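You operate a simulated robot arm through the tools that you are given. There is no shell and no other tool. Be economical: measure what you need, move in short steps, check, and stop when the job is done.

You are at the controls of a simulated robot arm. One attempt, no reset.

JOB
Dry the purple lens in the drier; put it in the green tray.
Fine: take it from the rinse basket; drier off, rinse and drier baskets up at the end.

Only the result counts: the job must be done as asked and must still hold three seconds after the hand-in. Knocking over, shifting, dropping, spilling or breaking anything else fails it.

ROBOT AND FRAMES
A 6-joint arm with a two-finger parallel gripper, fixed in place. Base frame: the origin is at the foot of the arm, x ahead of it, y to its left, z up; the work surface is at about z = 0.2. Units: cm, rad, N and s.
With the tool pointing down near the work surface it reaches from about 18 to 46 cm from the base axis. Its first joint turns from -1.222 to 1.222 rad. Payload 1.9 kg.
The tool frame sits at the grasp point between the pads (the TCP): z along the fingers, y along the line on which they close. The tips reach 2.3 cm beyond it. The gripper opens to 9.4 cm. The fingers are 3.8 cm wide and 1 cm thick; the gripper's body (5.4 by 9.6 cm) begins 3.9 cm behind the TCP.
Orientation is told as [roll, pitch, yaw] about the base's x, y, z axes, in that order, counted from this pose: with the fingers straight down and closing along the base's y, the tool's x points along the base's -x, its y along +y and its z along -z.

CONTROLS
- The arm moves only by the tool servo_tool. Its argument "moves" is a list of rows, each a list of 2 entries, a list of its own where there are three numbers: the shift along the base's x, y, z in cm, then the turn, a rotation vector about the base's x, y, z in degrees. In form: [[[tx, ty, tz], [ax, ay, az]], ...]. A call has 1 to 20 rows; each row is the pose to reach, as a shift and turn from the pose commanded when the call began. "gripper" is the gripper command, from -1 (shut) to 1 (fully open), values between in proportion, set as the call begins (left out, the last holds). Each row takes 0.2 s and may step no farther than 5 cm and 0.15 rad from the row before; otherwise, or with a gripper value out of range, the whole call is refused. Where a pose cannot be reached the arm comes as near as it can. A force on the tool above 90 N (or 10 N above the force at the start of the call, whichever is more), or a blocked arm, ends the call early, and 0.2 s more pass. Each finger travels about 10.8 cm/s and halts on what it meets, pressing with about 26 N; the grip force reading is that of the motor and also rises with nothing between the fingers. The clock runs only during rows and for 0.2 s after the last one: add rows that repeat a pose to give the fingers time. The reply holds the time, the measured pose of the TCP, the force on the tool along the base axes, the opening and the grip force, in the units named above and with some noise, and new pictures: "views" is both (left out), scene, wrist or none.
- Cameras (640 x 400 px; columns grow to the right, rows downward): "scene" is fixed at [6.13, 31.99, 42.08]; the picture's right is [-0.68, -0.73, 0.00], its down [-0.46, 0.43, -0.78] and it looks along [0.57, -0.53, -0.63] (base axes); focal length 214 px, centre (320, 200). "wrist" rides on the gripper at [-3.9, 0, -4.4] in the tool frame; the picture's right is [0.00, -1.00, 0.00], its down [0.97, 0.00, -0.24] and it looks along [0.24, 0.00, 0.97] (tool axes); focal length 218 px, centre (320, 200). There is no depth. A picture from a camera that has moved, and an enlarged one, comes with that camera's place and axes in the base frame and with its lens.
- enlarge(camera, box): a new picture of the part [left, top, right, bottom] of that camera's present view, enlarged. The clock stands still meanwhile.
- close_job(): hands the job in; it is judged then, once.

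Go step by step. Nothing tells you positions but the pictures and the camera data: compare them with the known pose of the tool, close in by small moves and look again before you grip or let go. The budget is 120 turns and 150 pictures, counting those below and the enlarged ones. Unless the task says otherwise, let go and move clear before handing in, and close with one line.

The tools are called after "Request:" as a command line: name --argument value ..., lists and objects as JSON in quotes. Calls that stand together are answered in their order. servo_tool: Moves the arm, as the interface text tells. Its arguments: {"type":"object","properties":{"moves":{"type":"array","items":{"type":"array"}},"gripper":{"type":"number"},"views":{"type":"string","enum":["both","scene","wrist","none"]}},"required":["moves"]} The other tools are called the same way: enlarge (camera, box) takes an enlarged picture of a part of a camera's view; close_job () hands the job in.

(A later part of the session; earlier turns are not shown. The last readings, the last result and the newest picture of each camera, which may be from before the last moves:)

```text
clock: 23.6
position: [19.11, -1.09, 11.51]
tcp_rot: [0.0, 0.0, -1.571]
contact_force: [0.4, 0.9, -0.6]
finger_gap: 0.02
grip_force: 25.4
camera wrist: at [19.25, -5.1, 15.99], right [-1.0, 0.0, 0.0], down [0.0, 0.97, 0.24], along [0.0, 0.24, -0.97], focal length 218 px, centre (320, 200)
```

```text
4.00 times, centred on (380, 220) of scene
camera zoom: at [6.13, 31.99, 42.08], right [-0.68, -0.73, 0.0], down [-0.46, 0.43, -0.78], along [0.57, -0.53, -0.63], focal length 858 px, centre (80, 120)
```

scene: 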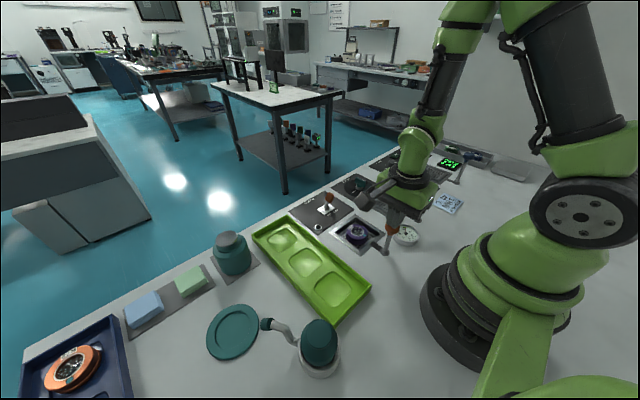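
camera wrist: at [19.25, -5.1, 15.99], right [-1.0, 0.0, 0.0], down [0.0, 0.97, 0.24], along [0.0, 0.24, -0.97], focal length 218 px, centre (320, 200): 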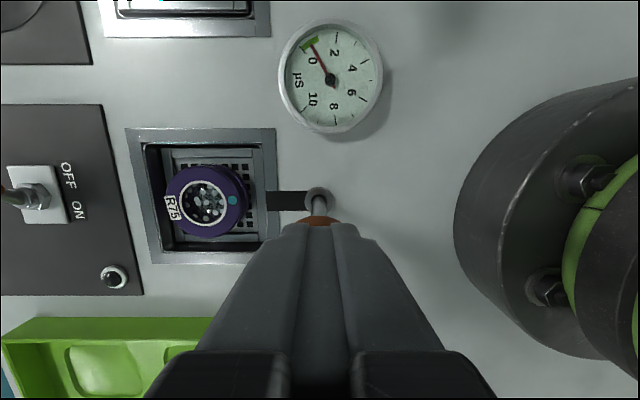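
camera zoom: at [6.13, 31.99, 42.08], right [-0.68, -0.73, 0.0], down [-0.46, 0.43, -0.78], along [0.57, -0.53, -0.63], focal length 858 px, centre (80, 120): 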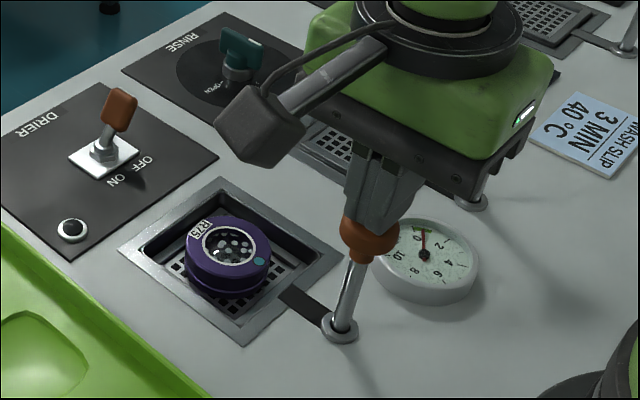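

It is a plunger: pressing lowers the basket. The earlier bracket contact may have lowered the rinse basket a little, which I'll check later. Now I'll keep pressing the drier down to its stop.

Request:
servo_tool --moves '[[[0, 0, -0.4], [0, 0, 0]], [[0, 0, -0.8], [0, 0, 0]], [[0, 0, -1.2], [0, 0, 0]], [[0, 0, -1.6], [0, 0, 0]], [[0, 0, -2], [0, 0, 0]], [[0, 0, -2.4], [0, 0, 0]], [[0, 0, -2.8], [0, 0, 0]], [[0, 0, -3.2], [0, 0, 0]]]'

Request:
enlarge --camera "scene" --box '[320, 170, 440, 270]'

```text
clock: 25.4
position: [19.16, -1.18, 8.48]
tcp_rot: [0.0, 0.0, -1.572]
contact_force: [0.3, -0.4, 0.4]
finger_gap: 0.01
grip_force: 26.0
camera wrist: at [19.25, -5.15, 12.79], right [-1.0, 0.0, 0.0], down [0.0, 0.97, 0.24], along [0.0, 0.24, -0.97], focal length 218 px, centre (320, 200)
```

scene: 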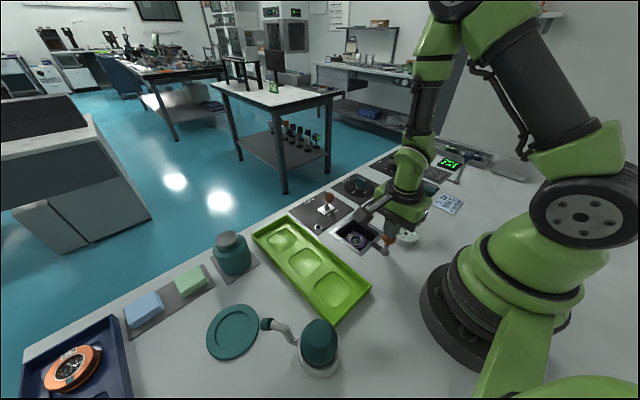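
wrist: 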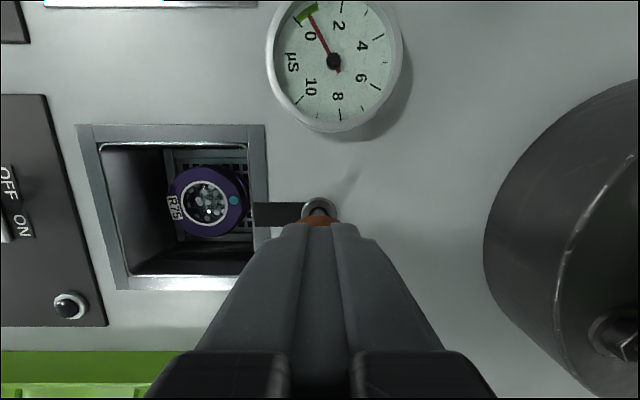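

```text
4.00 times, centred on (380, 220) of scene
camera zoom: at [6.13, 31.99, 42.08], right [-0.68, -0.73, 0.0], down [-0.46, 0.43, -0.78], along [0.57, -0.53, -0.63], focal length 858 px, centre (80, 120)
```

zoom: 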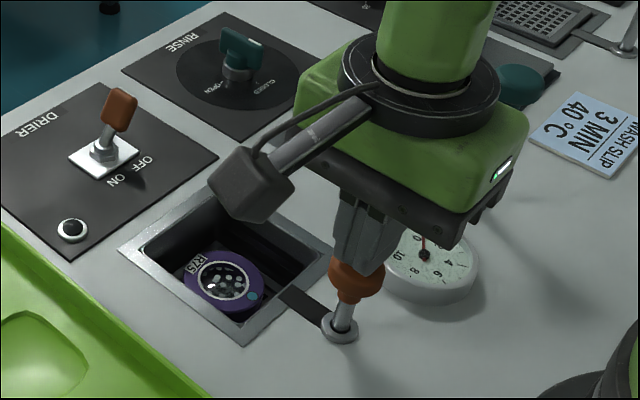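

Still free motion. I'll continue to the stop.

Request:
servo_tool --moves '[[[0, 0, -0.3], [0, 0, 0]], [[0, 0, -0.6], [0, 0, 0]], [[0, 0, -0.9], [0, 0, 0]], [[0, 0, -1.2], [0, 0, 0]], [[0, 0, -1.5], [0, 0, 0]], [[0, 0, -1.8], [0, 0, 0]], [[0, 0, -2.1], [0, 0, 0]], [[0, 0, -2.4], [0, 0, 0]], [[0, 0, -2.7], [0, 0, 0]]]'

Request:
enlarge --camera "scene" --box '[320, 170, 440, 270]'

```text
clock: 26.6
position: [19.16, -1.19, 7.33]
tcp_rot: [0.002, 0.001, -1.571]
contact_force: [-1.0, 0.2, 17.6]
finger_gap: 0.0
grip_force: 25.9
stopped in row 5: the force on the tool passed its limit (the readings are from after the stop); the commanded pose is now the measured one
camera wrist: at [19.28, -5.12, 11.65], right [-1.0, 0.0, 0.0], down [0.0, 0.97, 0.24], along [0.0, 0.24, -0.97], focal length 218 px, centre (320, 200)
```

scene: 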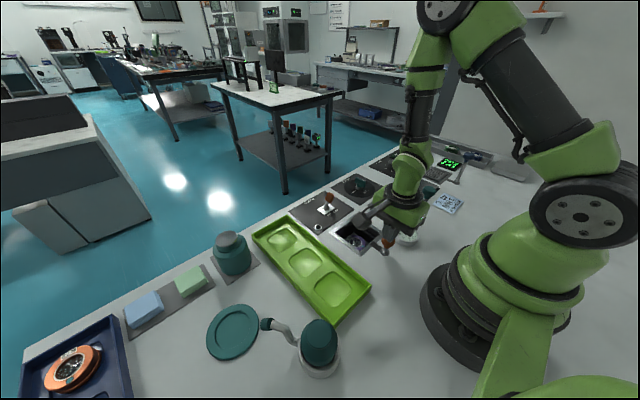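
wrist: 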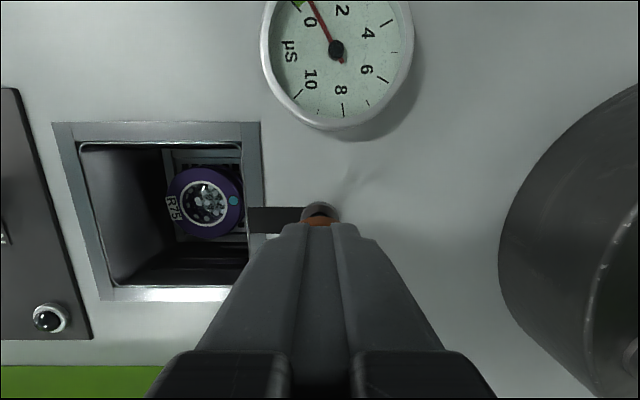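

```text
4.00 times, centred on (380, 220) of scene
camera zoom: at [6.13, 31.99, 42.08], right [-0.68, -0.73, 0.0], down [-0.46, 0.43, -0.78], along [0.57, -0.53, -0.63], focal length 858 px, centre (80, 120)
```

zoom: 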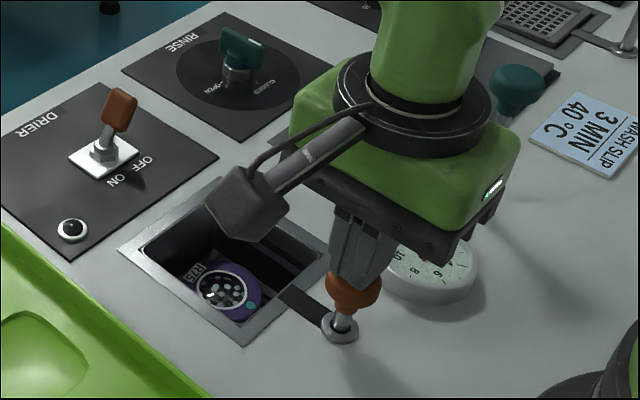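

The drier basket is at the bottom. Now for the toggle near (39.9, -3.2, 4.2), which leans to OFF (-y). I'll rise and move to its -y side.

Request:
servo_tool --moves '[[[0, 0, 4], [0, 0, 0]], [[0, 0, 8], [0, 0, 0]], [[4, -1.5, 8], [0, 0, 0]], [[8, -3, 8], [0, 0, 0]], [[12, -4.5, 8], [0, 0, 0]], [[16, -6, 7], [0, 0, 0]], [[20.7, -7, 6], [0, 0, 0]], [[20.7, -7, 6], [0, 0, 0]]]'

Request:
enlarge --camera "scene" --box '[280, 150, 440, 270]'

```text
clock: 28.4
position: [40.02, -8.09, 13.35]
tcp_rot: [0.0, 0.0, -1.572]
contact_force: [-0.7, -0.6, 0.3]
finger_gap: 0.0
grip_force: 26.3
camera wrist: at [40.23, -12.04, 17.52], right [-1.0, 0.0, 0.0], down [0.0, 0.97, 0.24], along [0.0, 0.24, -0.97], focal length 218 px, centre (320, 200)
```

scene: 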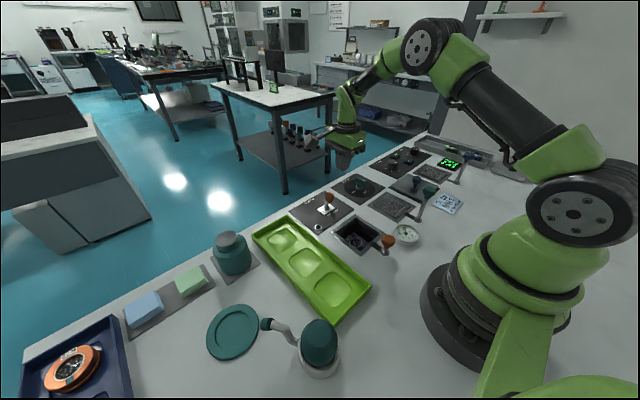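
wrist: 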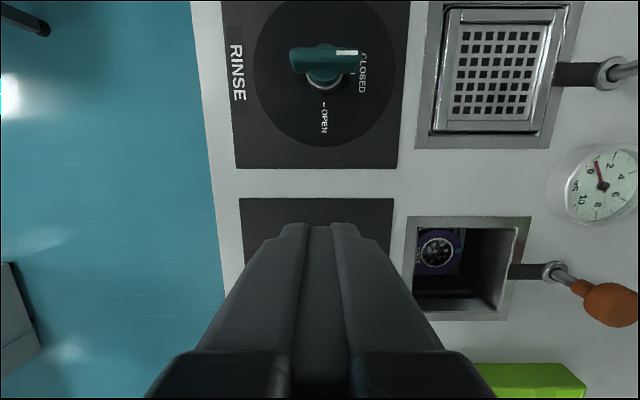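

```text
3.33 times, centred on (360, 210) of scene
camera zoom: at [6.13, 31.99, 42.08], right [-0.68, -0.73, 0.0], down [-0.46, 0.43, -0.78], along [0.57, -0.53, -0.63], focal length 715 px, centre (187, 167)
```

zoom: 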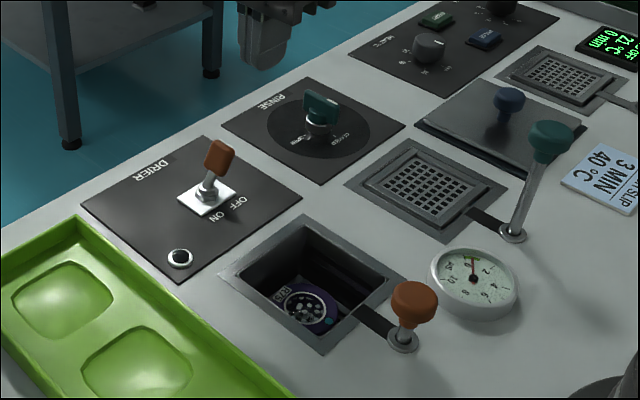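

The basket stays down, and the rinse basket does look slightly lowered, to be fixed at the end. I'll descend beside the toggle now.

Request:
servo_tool --moves '[[[0, 0, -4], [0, 0, 0]], [[0, 0, -7.4], [0, 0, 0]], [[0, 0, -7.4], [0, 0, 0]]]'

Request:
enlarge --camera "scene" --box '[280, 130, 400, 230]'

```text
clock: 29.2
position: [39.91, -8.15, 5.67]
tcp_rot: [0.002, 0.0, -1.572]
contact_force: [-0.2, -0.7, 0.1]
finger_gap: 0.01
grip_force: 25.7
camera wrist: at [40.02, -12.08, 10.08], right [-1.0, 0.0, 0.0], down [0.0, 0.97, 0.24], along [0.0, 0.24, -0.97], focal length 218 px, centre (320, 200)
```

scene: 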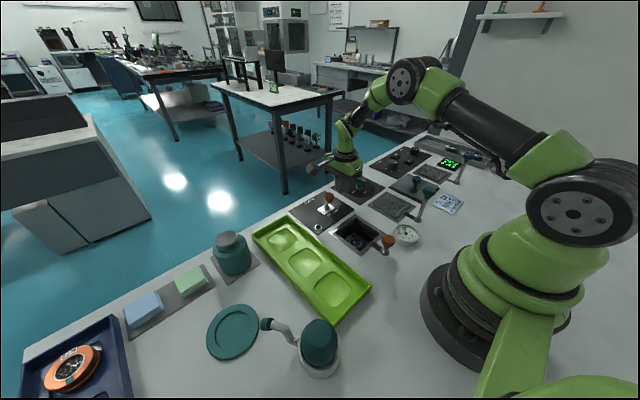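
wrist: 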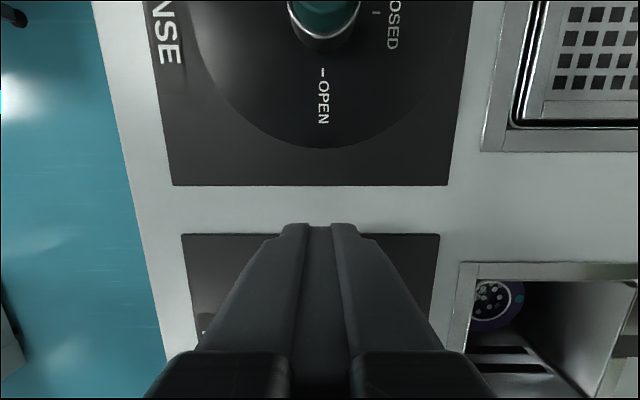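

```text
4.00 times, centred on (340, 180) of scene
camera zoom: at [6.13, 31.99, 42.08], right [-0.68, -0.73, 0.0], down [-0.46, 0.43, -0.78], along [0.57, -0.53, -0.63], focal length 858 px, centre (240, 280)
```

zoom: 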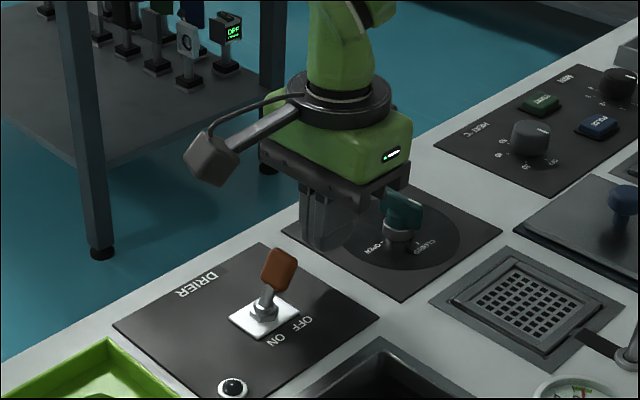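

The fingertips are level with the paddle on its -y side. I'll sweep toward +y in small steps.

Request:
servo_tool --moves '[[[0, 0.8, 0], [0, 0, 0]], [[0, 1.6, 0], [0, 0, 0]], [[0, 2.1, 0], [0, 0, 0]], [[0, 2.6, 0], [0, 0, 0]], [[0, 3.1, 0], [0, 0, 0]], [[0, 3.6, 0], [0, 0, 0]], [[0, 4.1, 0], [0, 0, 0]], [[0, 4.6, 0], [0, 0, 0]], [[0, 5.1, 0], [0, 0, 0]], [[0, 5.5, 0], [0, 0, 0]]]'

Request:
enlarge --camera "scene" --box '[280, 130, 400, 230]'

```text
clock: 31.4
position: [39.93, -2.78, 5.87]
tcp_rot: [0.002, -0.002, -1.572]
contact_force: [-3.0, -17.0, 3.6]
finger_gap: 0.02
grip_force: 25.9
camera wrist: at [40.04, -6.75, 10.2], right [-1.0, 0.0, 0.0], down [0.0, 0.97, 0.24], along [0.0, 0.24, -0.97], focal length 218 px, centre (320, 200)
```

scene: 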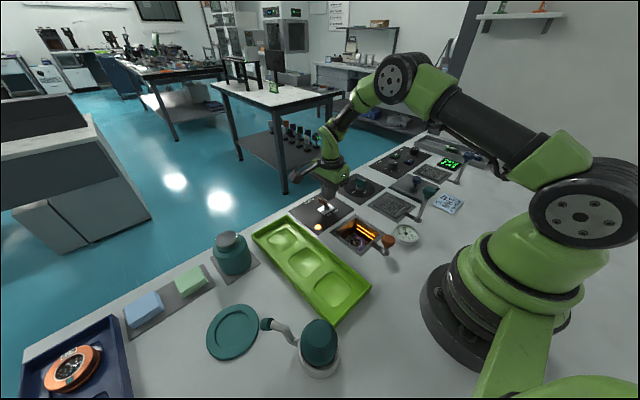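
wrist: 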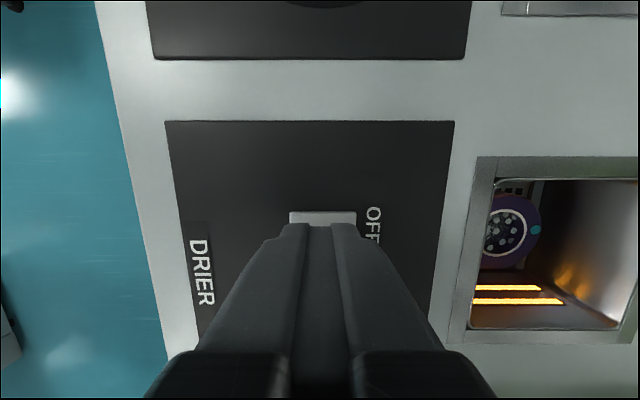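

```text
4.00 times, centred on (340, 180) of scene
camera zoom: at [6.13, 31.99, 42.08], right [-0.68, -0.73, 0.0], down [-0.46, 0.43, -0.78], along [0.57, -0.53, -0.63], focal length 858 px, centre (240, 280)
```

zoom: 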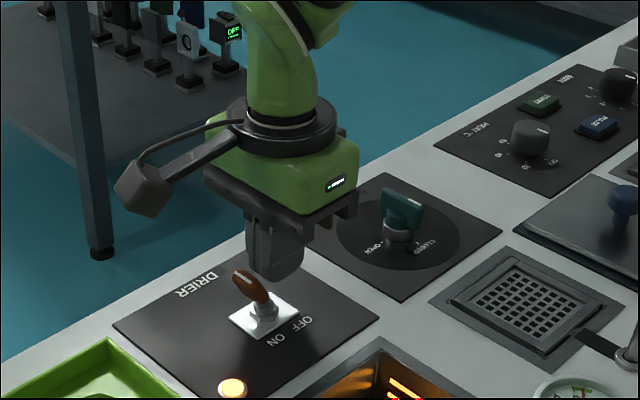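

The heater glows and the lamp is lit, so the drier is ON. I'll back off and move over to the toggle's +y side, watching the lens.

Request:
servo_tool --moves '[[[0, -1, 0], [0, 0, 0]], [[0, -1, 3], [0, 0, 0]], [[0, -1, 6], [0, 0, 0]], [[0, 3, 6.5], [0, 0, 0]], [[0, 7.3, 6.5], [0, 0, 0]], [[0, 7.3, 6.5], [0, 0, 0]]]'

Request:
enlarge --camera "scene" --box '[300, 180, 420, 260]'

```text
clock: 32.8
position: [39.89, 4.77, 12.54]
tcp_rot: [0.001, -0.001, -1.57]
contact_force: [0.9, 0.5, 0.5]
finger_gap: 0.02
grip_force: 26.0
camera wrist: at [40.01, 0.77, 16.79], right [-1.0, 0.0, 0.0], down [0.0, 0.97, 0.24], along [0.0, 0.24, -0.97], focal length 218 px, centre (320, 200)
```

scene: 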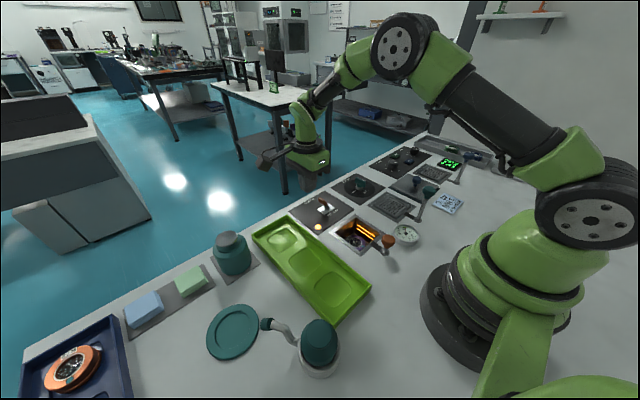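
wrist: 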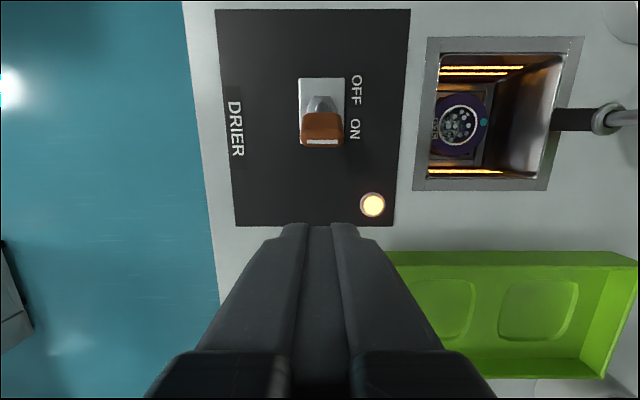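

```text
5.00 times, centred on (360, 220) of scene
camera zoom: at [6.13, 31.99, 42.08], right [-0.68, -0.73, 0.0], down [-0.46, 0.43, -0.78], along [0.57, -0.53, -0.63], focal length 1072 px, centre (120, 100)
```

zoom: 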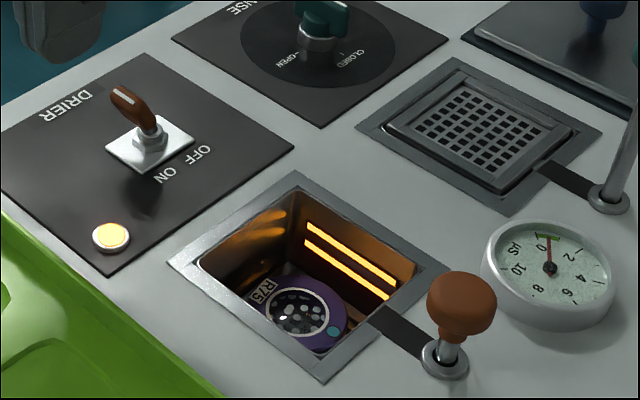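

The toggle is ON and droplets remain. I'll descend on its +y side and wait there while the lens dries.

Request:
servo_tool --moves '[[[0, 0, -3.5], [0, 0, 0]], [[0, 0, -6.7], [0, 0, 0]], [[0, 0, -6.7], [0, 0, 0]], [[0, 0, -6.7], [0, 0, 0]], [[0, 0, -6.7], [0, 0, 0]]]' --views "scene"

Request:
enlarge --camera "scene" --box '[300, 180, 420, 260]'

```text
clock: 34.0
position: [39.78, 4.88, 5.58]
tcp_rot: [0.001, 0.001, -1.57]
contact_force: [-0.7, 0.1, -0.3]
finger_gap: 0.0
grip_force: 26.2
```

scene: 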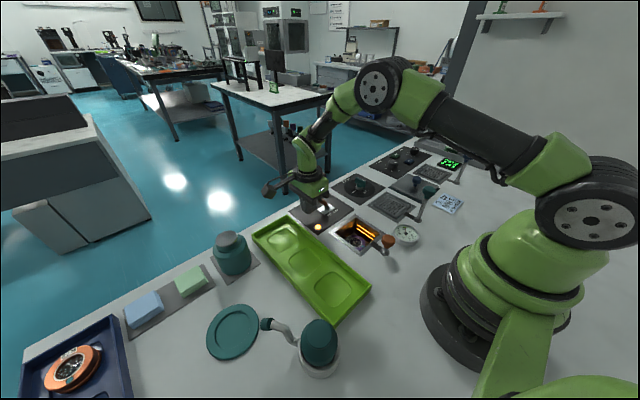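

```text
5.00 times, centred on (360, 220) of scene
camera zoom: at [6.13, 31.99, 42.08], right [-0.68, -0.73, 0.0], down [-0.46, 0.43, -0.78], along [0.57, -0.53, -0.63], focal length 1072 px, centre (120, 100)
```

zoom: 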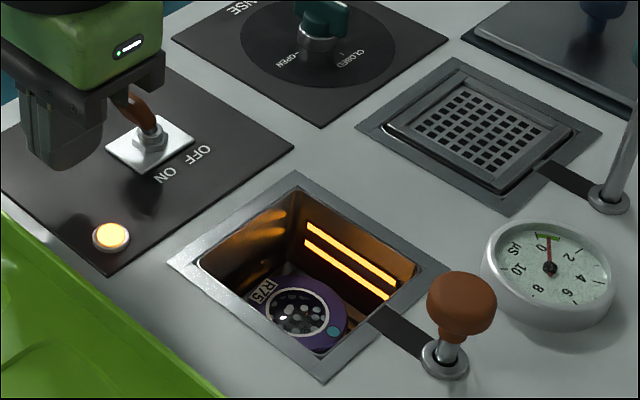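

Still wet. I'll wait 4 s in place and look again.

Request:
servo_tool --moves '[[[0, 0, 0], [0, 0, 0]], [[0, 0, 0], [0, 0, 0]], [[0, 0, 0], [0, 0, 0]], [[0, 0, 0], [0, 0, 0]], [[0, 0, 0], [0, 0, 0]], [[0, 0, 0], [0, 0, 0]], [[0, 0, 0], [0, 0, 0]], [[0, 0, 0], [0, 0, 0]], [[0, 0, 0], [0, 0, 0]], [[0, 0, 0], [0, 0, 0]], [[0, 0, 0], [0, 0, 0]], [[0, 0, 0], [0, 0, 0]], [[0, 0, 0], [0, 0, 0]], [[0, 0, 0], [0, 0, 0]], [[0, 0, 0], [0, 0, 0]], [[0, 0, 0], [0, 0, 0]], [[0, 0, 0], [0, 0, 0]], [[0, 0, 0], [0, 0, 0]], [[0, 0, 0], [0, 0, 0]], [[0, 0, 0], [0, 0, 0]]]' --views "none"

Request:
enlarge --camera "scene" --box '[330, 205, 390, 255]'

```text
clock: 38.2
position: [39.79, 4.96, 5.45]
tcp_rot: [0.002, 0.0, -1.57]
contact_force: [0.0, -0.4, -0.3]
finger_gap: 0.0
grip_force: 25.9
```

```text
8.00 times, centred on (360, 230) of scene
camera zoom: at [6.13, 31.99, 42.08], right [-0.68, -0.73, 0.0], down [-0.46, 0.43, -0.78], along [0.57, -0.53, -0.63], focal length 1716 px, centre (0, -40)
```

zoom: 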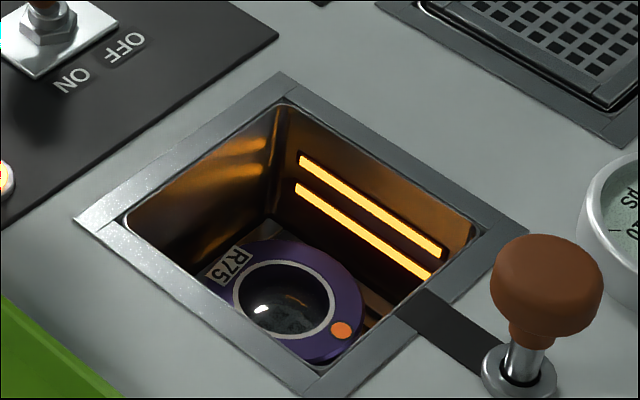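

The droplets are gone and the indicator dot has changed colour, so the lens is dry. I'll switch the drier off now.

Request:
servo_tool --moves '[[[0, -1.0, 0.2], [0, 0, 0]], [[0, -1.9, 0.2], [0, 0, 0]], [[0, -2.4, 0.2], [0, 0, 0]], [[0, -2.9, 0.2], [0, 0, 0]], [[0, -3.4, 0.2], [0, 0, 0]], [[0, -3.9, 0.2], [0, 0, 0]], [[0, -4.4, 0.2], [0, 0, 0]], [[0, -4.9, 0.2], [0, 0, 0]], [[0, -5.1, 0.2], [0, 0, 0]]]' --views "scene"

Request:
enlarge --camera "scene" --box '[290, 180, 410, 260]'

```text
clock: 40.2
position: [39.77, -0.28, 6.05]
tcp_rot: [0.001, 0.001, -1.57]
contact_force: [0.5, 18.0, 2.2]
finger_gap: 0.02
grip_force: 26.0
```

scene: 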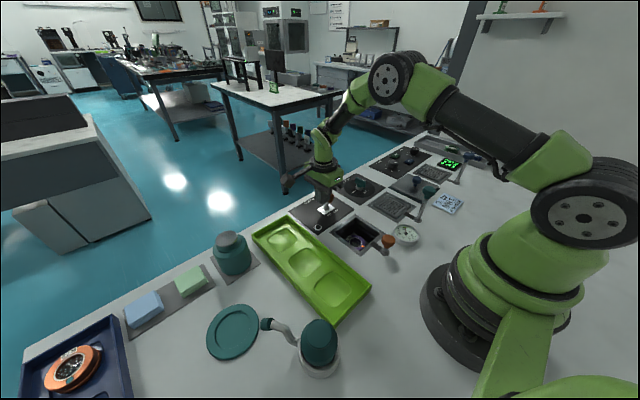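

```text
5.00 times, centred on (350, 220) of scene
camera zoom: at [6.13, 31.99, 42.08], right [-0.68, -0.73, 0.0], down [-0.46, 0.43, -0.78], along [0.57, -0.53, -0.63], focal length 1072 px, centre (170, 100)
```

zoom: 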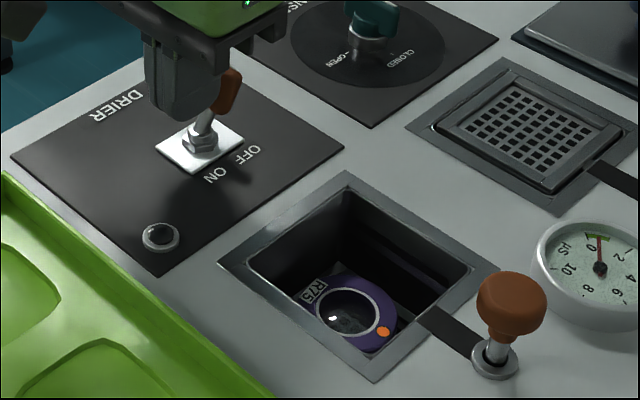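

The drier is off. I'll go back over the drier plunger to pull the basket up.

Request:
servo_tool --moves '[[[0, 1, 0], [0, 0, 0]], [[0, 1, 4], [0, 0, 0]], [[0, 1, 7], [0, 0, 0]], [[-4.5, 0.5, 7], [0, 0, 0]], [[-9, 0, 7], [0, 0, 0]], [[-13.5, -0.5, 6.5], [0, 0, 0]], [[-18, -0.8, 6], [0, 0, 0]], [[-20.6, -0.8, 5], [0, 0, 0]], [[-20.6, -0.8, 5], [0, 0, 0]]]' --gripper 0.25

```text
clock: 42.2
position: [19.14, -1.26, 10.92]
tcp_rot: [0.001, 0.0, -1.57]
contact_force: [-0.4, -0.4, -0.1]
finger_gap: 5.89
grip_force: 0.0
camera wrist: at [19.31, -5.16, 15.24], right [-1.0, 0.0, 0.0], down [0.0, 0.97, 0.24], along [0.0, 0.24, -0.97], focal length 218 px, centre (320, 200)
```

scene: 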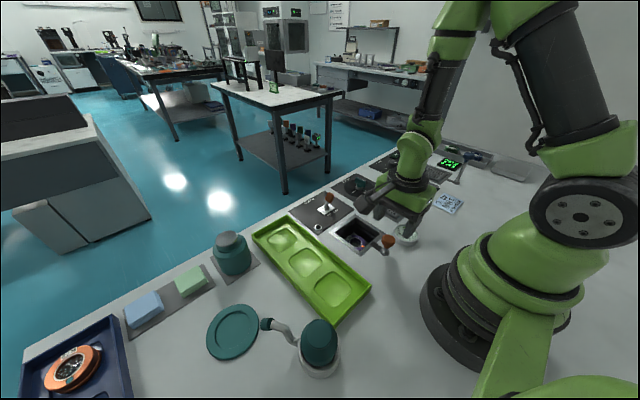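
wrist: 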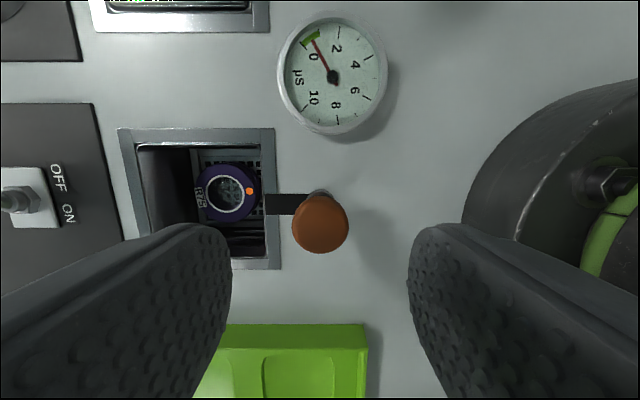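

The knob is centred between the fingers. I'll descend around it.

Request:
servo_tool --moves '[[[0.1, 0, -3], [0, 0, 0]], [[0.1, 0, -5.5], [0, 0, 0]], [[0.1, 0, -6.8], [0, 0, 0]], [[0.1, 0, -6.8], [0, 0, 0]]]'

Request:
enlarge --camera "scene" --box '[320, 170, 440, 270]'

```text
clock: 43.2
position: [19.44, -1.26, 3.91]
tcp_rot: [0.001, -0.001, -1.569]
contact_force: [-0.7, 0.7, -0.6]
finger_gap: 5.87
grip_force: 0.1
camera wrist: at [19.55, -5.24, 8.32], right [-1.0, 0.0, 0.0], down [0.0, 0.97, 0.24], along [0.0, 0.24, -0.97], focal length 218 px, centre (320, 200)
```

scene: 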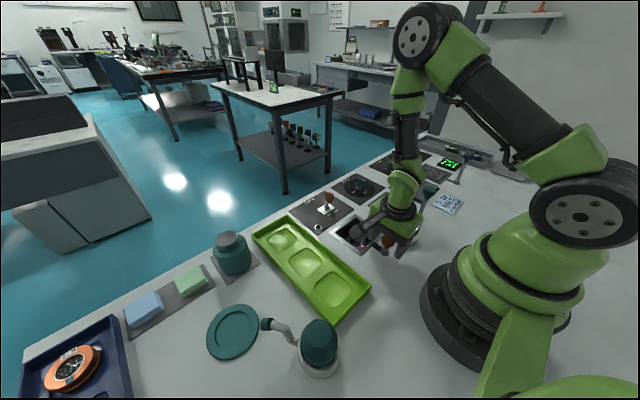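
wrist: 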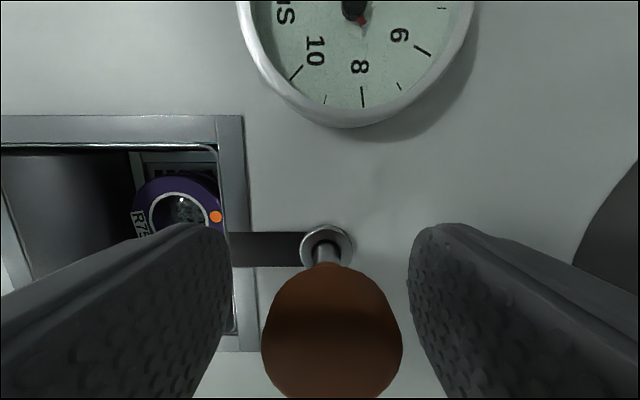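

```text
4.00 times, centred on (380, 220) of scene
camera zoom: at [6.13, 31.99, 42.08], right [-0.68, -0.73, 0.0], down [-0.46, 0.43, -0.78], along [0.57, -0.53, -0.63], focal length 858 px, centre (80, 120)
```

zoom: 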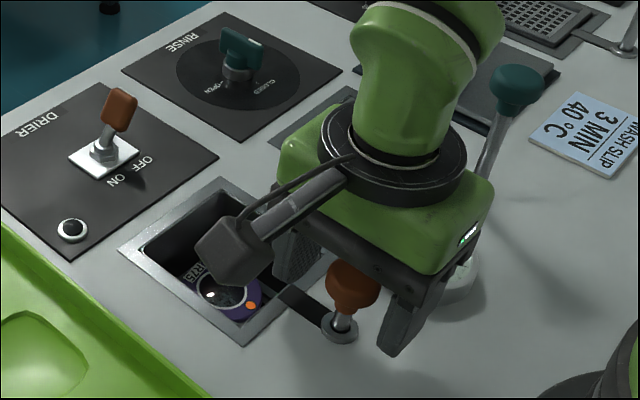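

Knob between pads. I'll close, then lift slowly until the upper stop.

Request:
servo_tool --moves '[[[0, 0, 0], [0, 0, 0]], [[0, 0, 0], [0, 0, 0]], [[0, 0, 0], [0, 0, 0]]]' --gripper -1 --views "none"

Request:
servo_tool --moves '[[[0, 0, 0.4], [0, 0, 0]], [[0, 0, 0.8], [0, 0, 0]], [[0, 0, 1.2], [0, 0, 0]], [[0, 0, 1.6], [0, 0, 0]], [[0, 0, 2], [0, 0, 0]], [[0, 0, 2.4], [0, 0, 0]], [[0, 0, 2.8], [0, 0, 0]], [[0, 0, 3.2], [0, 0, 0]], [[0, 0, 3.6], [0, 0, 0]], [[0, 0, 4], [0, 0, 0]]]'

Request:
enlarge --camera "scene" --box '[320, 170, 440, 270]'

```text
clock: 44.0
position: [19.11, -1.36, 3.91]
tcp_rot: [-0.008, -0.001, -1.571]
contact_force: [-30.5, -8.1, -3.7]
finger_gap: 3.0
grip_force: 45.2
```

```text
clock: 46.2
position: [19.16, -1.33, 8.21]
tcp_rot: [-0.001, 0.0, -1.573]
contact_force: [-28.9, -27.8, -5.2]
finger_gap: 2.98
grip_force: 45.4
camera wrist: at [19.32, -5.23, 12.47], right [-1.0, 0.0, 0.0], down [0.0, 0.97, 0.24], along [0.0, 0.24, -0.97], focal length 218 px, centre (320, 200)
```

scene: 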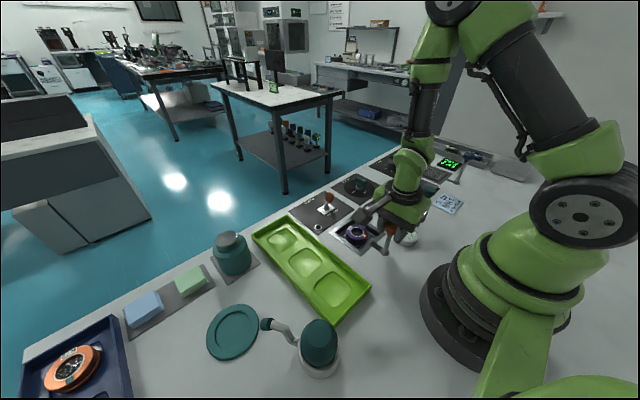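
wrist: 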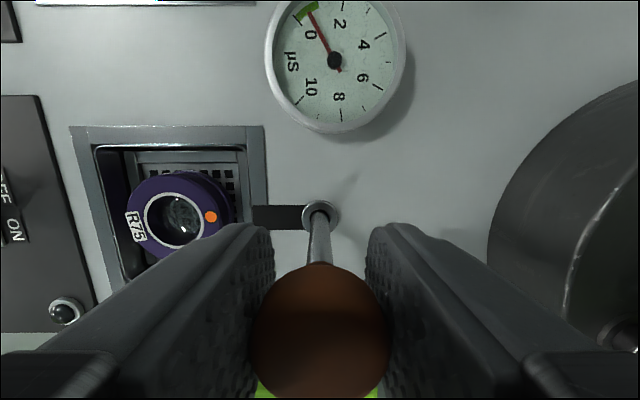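

```text
4.00 times, centred on (380, 220) of scene
camera zoom: at [6.13, 31.99, 42.08], right [-0.68, -0.73, 0.0], down [-0.46, 0.43, -0.78], along [0.57, -0.53, -0.63], focal length 858 px, centre (80, 120)
```

zoom: 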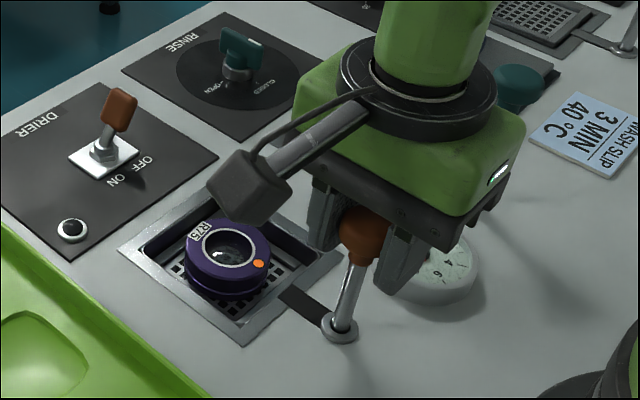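

It's lifting with the lens on it. I'll ease the side load and continue up to the stop.

Request:
servo_tool --moves '[[[-0.2, -0.15, 0.3], [0, 0, 0]], [[-0.2, -0.15, 0.6], [0, 0, 0]], [[-0.2, -0.15, 0.9], [0, 0, 0]], [[-0.2, -0.15, 1.2], [0, 0, 0]], [[-0.2, -0.15, 1.5], [0, 0, 0]], [[-0.2, -0.15, 1.8], [0, 0, 0]], [[-0.2, -0.15, 2.1], [0, 0, 0]], [[-0.2, -0.15, 2.4], [0, 0, 0]], [[-0.2, -0.15, 2.7], [0, 0, 0]]]'

Request:
enlarge --camera "scene" --box '[320, 170, 440, 270]'

```text
clock: 47.9
position: [19.19, -1.45, 10.16]
tcp_rot: [0.0, 0.001, -1.575]
contact_force: [0.7, -0.3, -15.1]
finger_gap: 2.93
grip_force: 45.3
stopped in row 8: the force on the tool passed its limit (the readings are from after the stop); the commanded pose is now the measured one
camera wrist: at [19.3, -5.4, 14.53], right [-1.0, 0.0, 0.0], down [0.0, 0.97, 0.24], along [0.0, 0.24, -0.97], focal length 218 px, centre (320, 200)
```

scene: 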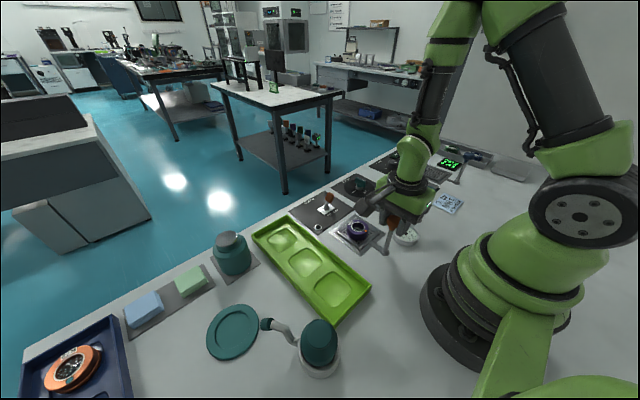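
wrist: 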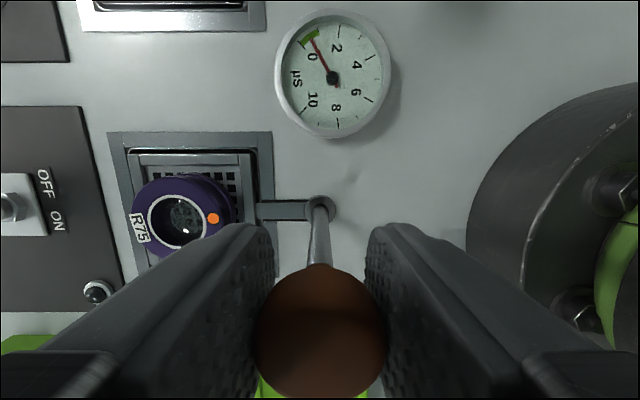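

```text
4.00 times, centred on (380, 220) of scene
camera zoom: at [6.13, 31.99, 42.08], right [-0.68, -0.73, 0.0], down [-0.46, 0.43, -0.78], along [0.57, -0.53, -0.63], focal length 858 px, centre (80, 120)
```

zoom: 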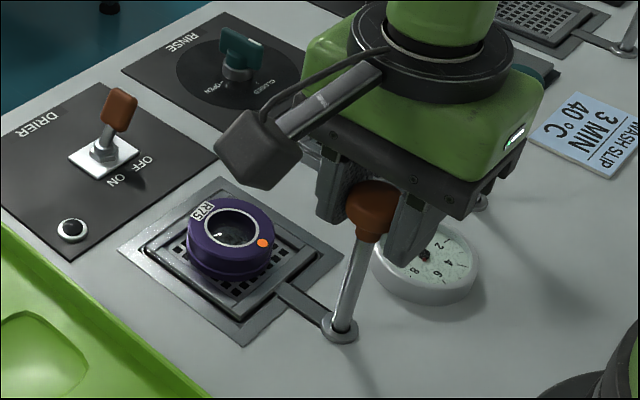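

Drier basket is fully up. I'll release, rise, and move over to the rinse knob to raise that basket fully.

Request:
servo_tool --moves '[[[0, 0, 0], [0, 0, 0]], [[0, 0, 0], [0, 0, 0]], [[0, 0, 3], [0, 0, 0]], [[0, 0, 7], [0, 0, 0]], [[0, -4, 7], [0, 0, 0]], [[0, -8, 7], [0, 0, 0]], [[0, -12, 7], [0, 0, 0]], [[0, -15.6, 7], [0, 0, 0]], [[0, -15.6, 7], [0, 0, 0]]]' --gripper 0.25

Request:
enlarge --camera "scene" --box '[330, 160, 450, 260]'

```text
clock: 49.9
position: [19.27, -17.16, 17.08]
tcp_rot: [0.0, 0.001, -1.572]
contact_force: [0.5, -0.7, -1.2]
finger_gap: 5.88
grip_force: 0.1
camera wrist: at [19.39, -21.1, 21.38], right [-1.0, 0.0, 0.0], down [0.0, 0.97, 0.24], along [0.0, 0.24, -0.97], focal length 218 px, centre (320, 200)
```

scene: 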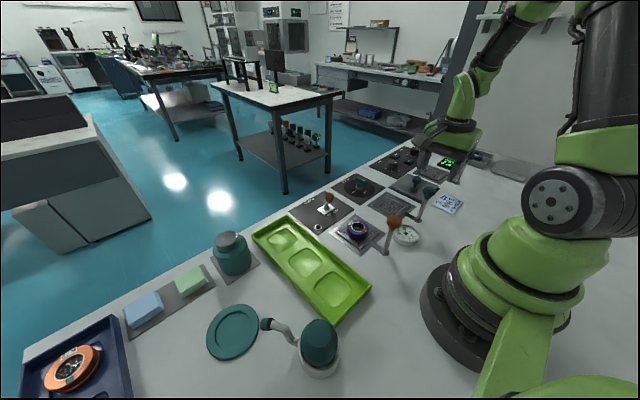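
wrist: 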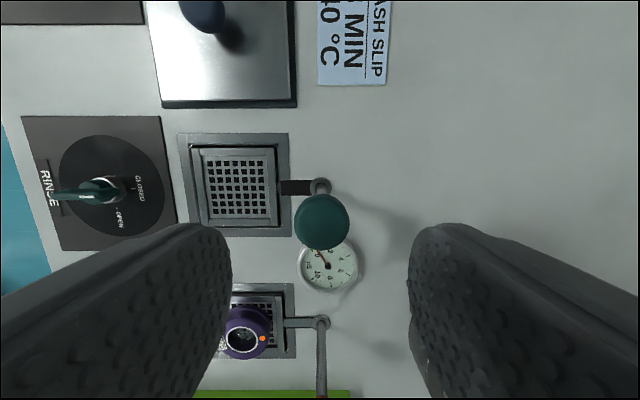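

```text
4.00 times, centred on (390, 210) of scene
camera zoom: at [6.13, 31.99, 42.08], right [-0.68, -0.73, 0.0], down [-0.46, 0.43, -0.78], along [0.57, -0.53, -0.63], focal length 858 px, centre (40, 160)
```

zoom: 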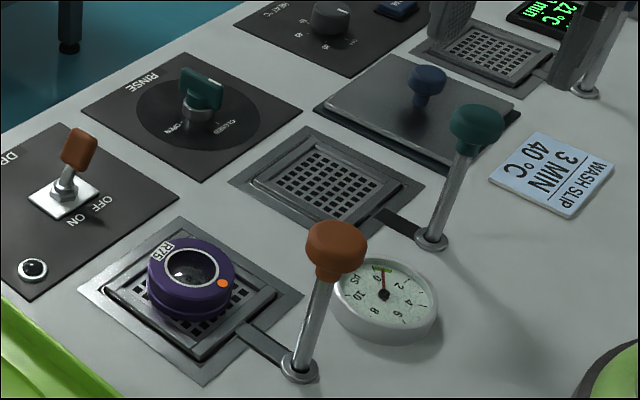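

The rinse slot is dark, confirming it dropped a little. I'll grip its knob and lift to the stop.

Request:
servo_tool --moves '[[[0, 0.15, -4], [0, 0, 0]], [[0, 0.15, -7.3], [0, 0, 0]], [[0, 0.15, -7.3], [0, 0, 0]]]'

Request:
servo_tool --moves '[[[0, 0, 0], [0, 0, 0]], [[0, 0, 0], [0, 0, 0]], [[0, 0, 0], [0, 0, 0]]]' --gripper -1 --views "none"

Request:
servo_tool --moves '[[[0, 0, 0.3], [0, 0, 0]], [[0, 0, 0.6], [0, 0, 0]], [[0, 0, 0.9], [0, 0, 0]], [[0, 0, 1.2], [0, 0, 0]], [[0, 0, 1.5], [0, 0, 0]], [[0, 0, 1.8], [0, 0, 0]]]'

Request:
enlarge --camera "scene" --box '[330, 160, 450, 260]'

```text
clock: 50.7
position: [19.25, -16.97, 9.9]
tcp_rot: [0.0, -0.001, -1.574]
contact_force: [-0.7, 0.4, 0.7]
finger_gap: 5.9
grip_force: 0.1
camera wrist: at [19.4, -20.91, 14.26], right [-1.0, 0.0, 0.0], down [0.0, 0.97, 0.24], along [0.0, 0.24, -0.97], focal length 218 px, centre (320, 200)
```

scene: 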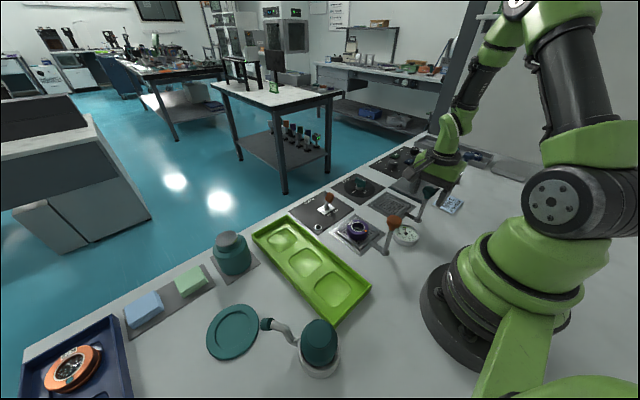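
wrist: 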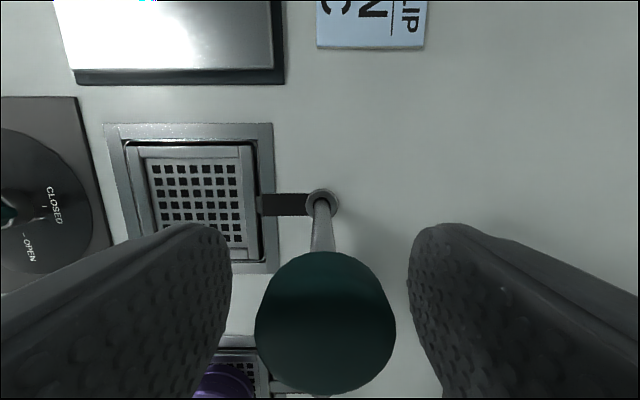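

```text
clock: 51.5
position: [19.22, -16.9, 9.92]
tcp_rot: [-0.002, 0.003, -1.575]
contact_force: [-29.9, -11.6, -2.9]
finger_gap: 2.95
grip_force: 45.2
```

```text
clock: 52.1
position: [19.14, -16.91, 10.12]
tcp_rot: [-0.003, 0.003, -1.573]
contact_force: [1.2, -1.1, -11.6]
finger_gap: 2.97
grip_force: 45.1
stopped in row 2: the force on the tool passed its limit (the readings are from after the stop); the commanded pose is now the measured one
camera wrist: at [19.31, -20.85, 14.51], right [-1.0, 0.0, 0.0], down [0.0, 0.97, 0.24], along [0.0, 0.24, -0.97], focal length 218 px, centre (320, 200)
```

scene: 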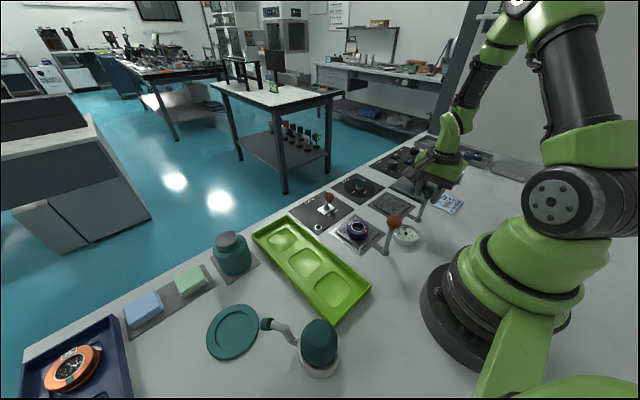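
wrist: 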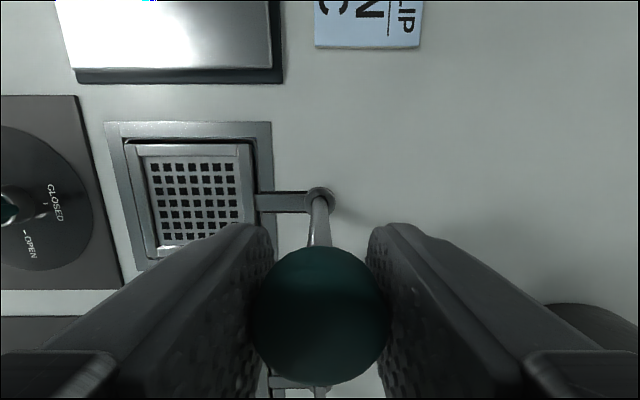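

```text
4.00 times, centred on (390, 210) of scene
camera zoom: at [6.13, 31.99, 42.08], right [-0.68, -0.73, 0.0], down [-0.46, 0.43, -0.78], along [0.57, -0.53, -0.63], focal length 858 px, centre (40, 160)
```

zoom: 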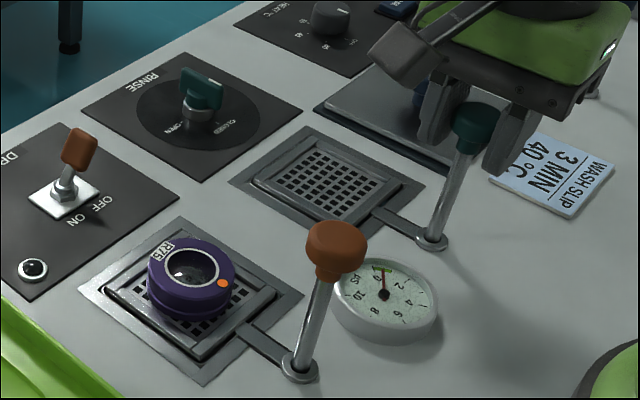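

The rinse basket is fully up. I'll release, rise, and go back above the lens, turning to yaw -45°.

Request:
servo_tool --moves '[[[0, 0, 0], [0, 0, 0]], [[0, 0, 0], [0, 0, 0]], [[0, 0, 0], [0, 0, 0]], [[0, 0, 3], [0, 0, 0]], [[0, 0, 7], [0, 0, 0]], [[2, 4, 7], [0, 0, 7.5]], [[4, 8, 7], [0, 0, 15]], [[6, 12, 7], [0, 0, 22.5]], [[8.5, 15.8, 7], [0, 0, 30]], [[8.5, 15.8, 7], [0, 0, 37.5]], [[8.5, 15.8, 5], [0, 0, 45]], [[8.5, 15.8, 4], [0, 0, 45]], [[8.5, 15.8, 4], [0, 0, 45]]]' --gripper 0.9

Request:
enlarge --camera "scene" --box '[300, 160, 420, 260]'

```text
clock: 54.9
position: [27.72, -1.1, 14.31]
tcp_rot: [-0.001, 0.001, -0.788]
contact_force: [0.8, 0.3, -0.9]
finger_gap: 8.91
grip_force: 0.1
camera wrist: at [30.71, -4.0, 18.6], right [-0.71, -0.71, 0.0], down [-0.68, 0.69, 0.24], along [-0.17, 0.17, -0.97], focal length 218 px, centre (320, 200)
```

scene: 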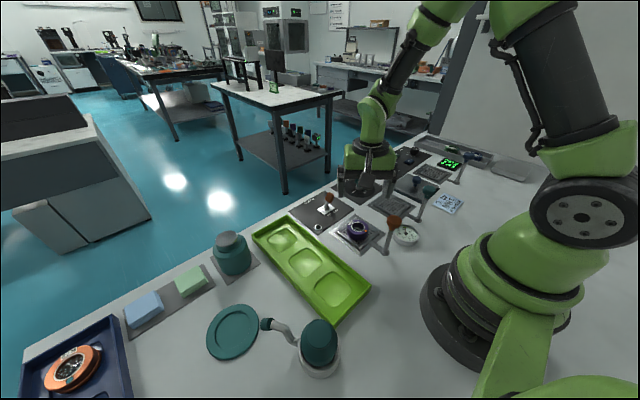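
wrist: 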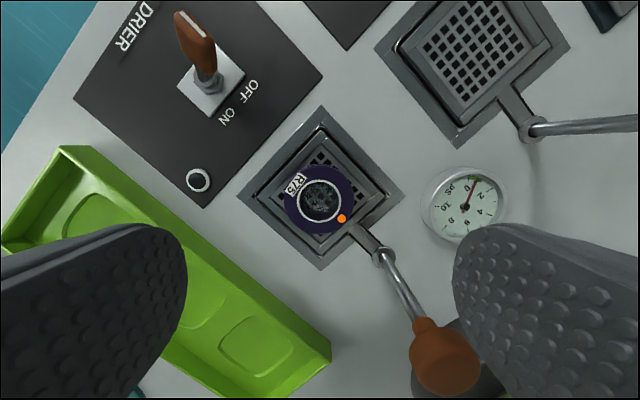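

```text
4.00 times, centred on (360, 210) of scene
camera zoom: at [6.13, 31.99, 42.08], right [-0.68, -0.73, 0.0], down [-0.46, 0.43, -0.78], along [0.57, -0.53, -0.63], focal length 858 px, centre (160, 160)
```

zoom: 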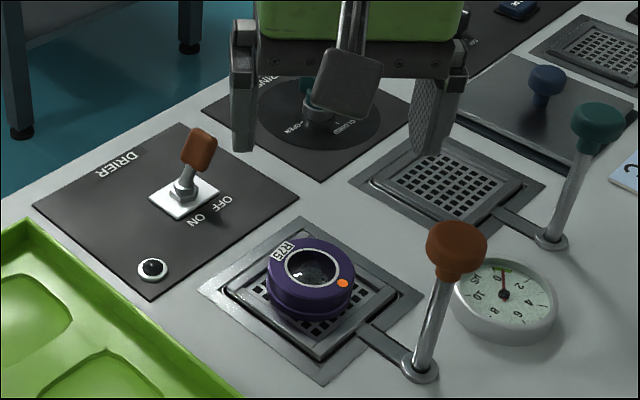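

The lens lies where it was released. I'll descend around it and grip.

Request:
servo_tool --moves '[[[0.1, 0, -4], [0, 0, 0]], [[0.1, 0, -8], [0, 0, 0]], [[0.1, 0, -10], [0, 0, 0]], [[0.1, 0, -10.7], [0, 0, 0]], [[0.1, 0, -10.7], [0, 0, 0]]]'

Request:
servo_tool --moves '[[[0, 0, 0], [0, 0, 0]], [[0, 0, 0], [0, 0, 0]], [[0, 0, 0], [0, 0, 0]], [[0, 0, 0], [0, 0, 0]]]' --gripper -1 --views "none"

Request:
servo_tool --moves '[[[0, 0, 1.5], [0, 0, 0]], [[0, 0, 4], [0, 0, 0]], [[0, 0, 8], [0, 0, 0]], [[0, 0, 8], [0, 0, 0]]]'

```text
clock: 56.1
position: [27.94, -0.99, 3.31]
tcp_rot: [-0.003, 0.001, -0.787]
contact_force: [0.5, 0.0, -0.2]
finger_gap: 8.94
grip_force: 0.0
camera wrist: at [30.79, -3.83, 7.73], right [-0.71, -0.71, 0.0], down [-0.68, 0.69, 0.24], along [-0.17, 0.17, -0.97], focal length 218 px, centre (320, 200)
```

scene: 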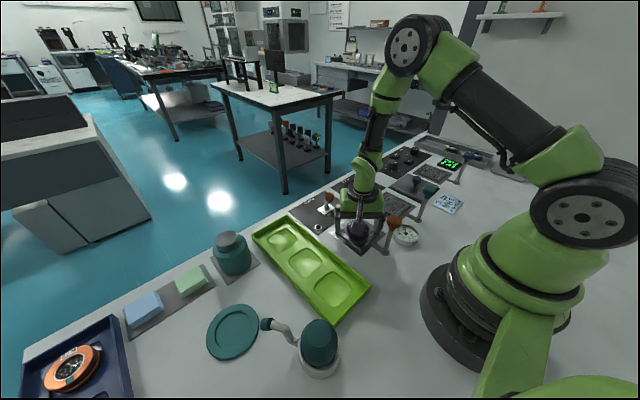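
wrist: 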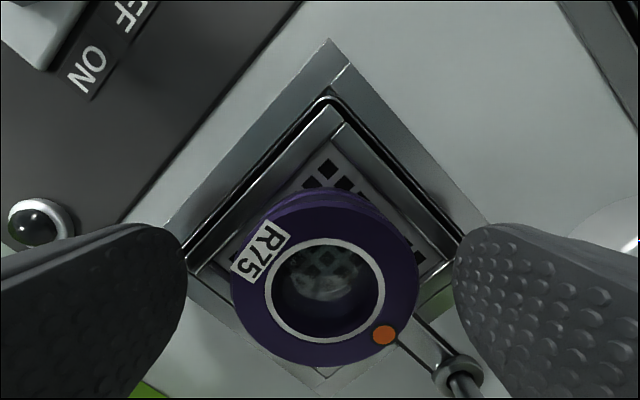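

```text
clock: 57.1
position: [27.9, -0.94, 3.45]
tcp_rot: [-0.002, 0.002, -0.787]
contact_force: [0.6, -0.4, 0.5]
finger_gap: 5.36
grip_force: 26.6
```

```text
clock: 58.1
position: [28.02, -0.94, 11.54]
tcp_rot: [-0.004, 0.002, -0.787]
contact_force: [-0.3, 0.8, -0.8]
finger_gap: 5.32
grip_force: 25.9
camera wrist: at [30.8, -3.81, 15.87], right [-0.71, -0.71, 0.0], down [-0.68, 0.69, 0.24], along [-0.17, 0.17, -0.97], focal length 218 px, centre (320, 200)
```

scene: 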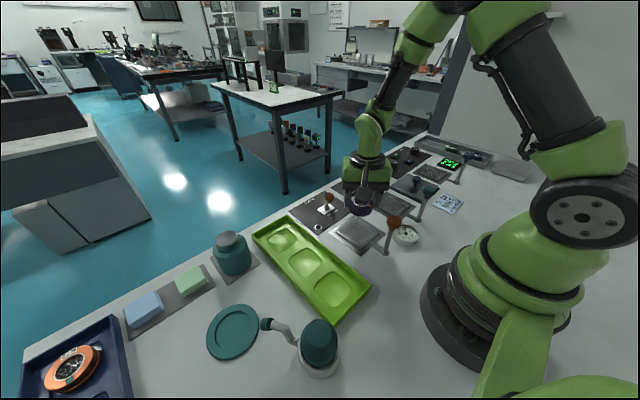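
wrist: 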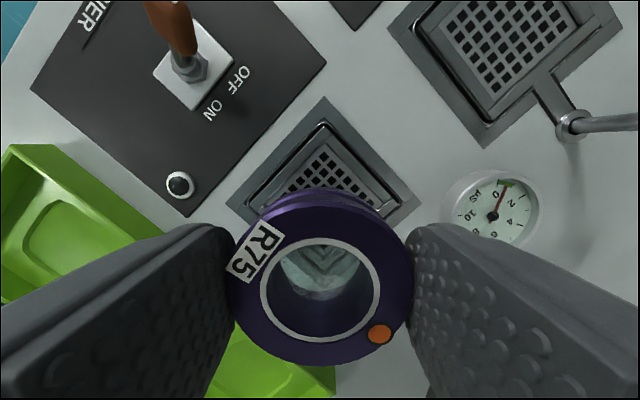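

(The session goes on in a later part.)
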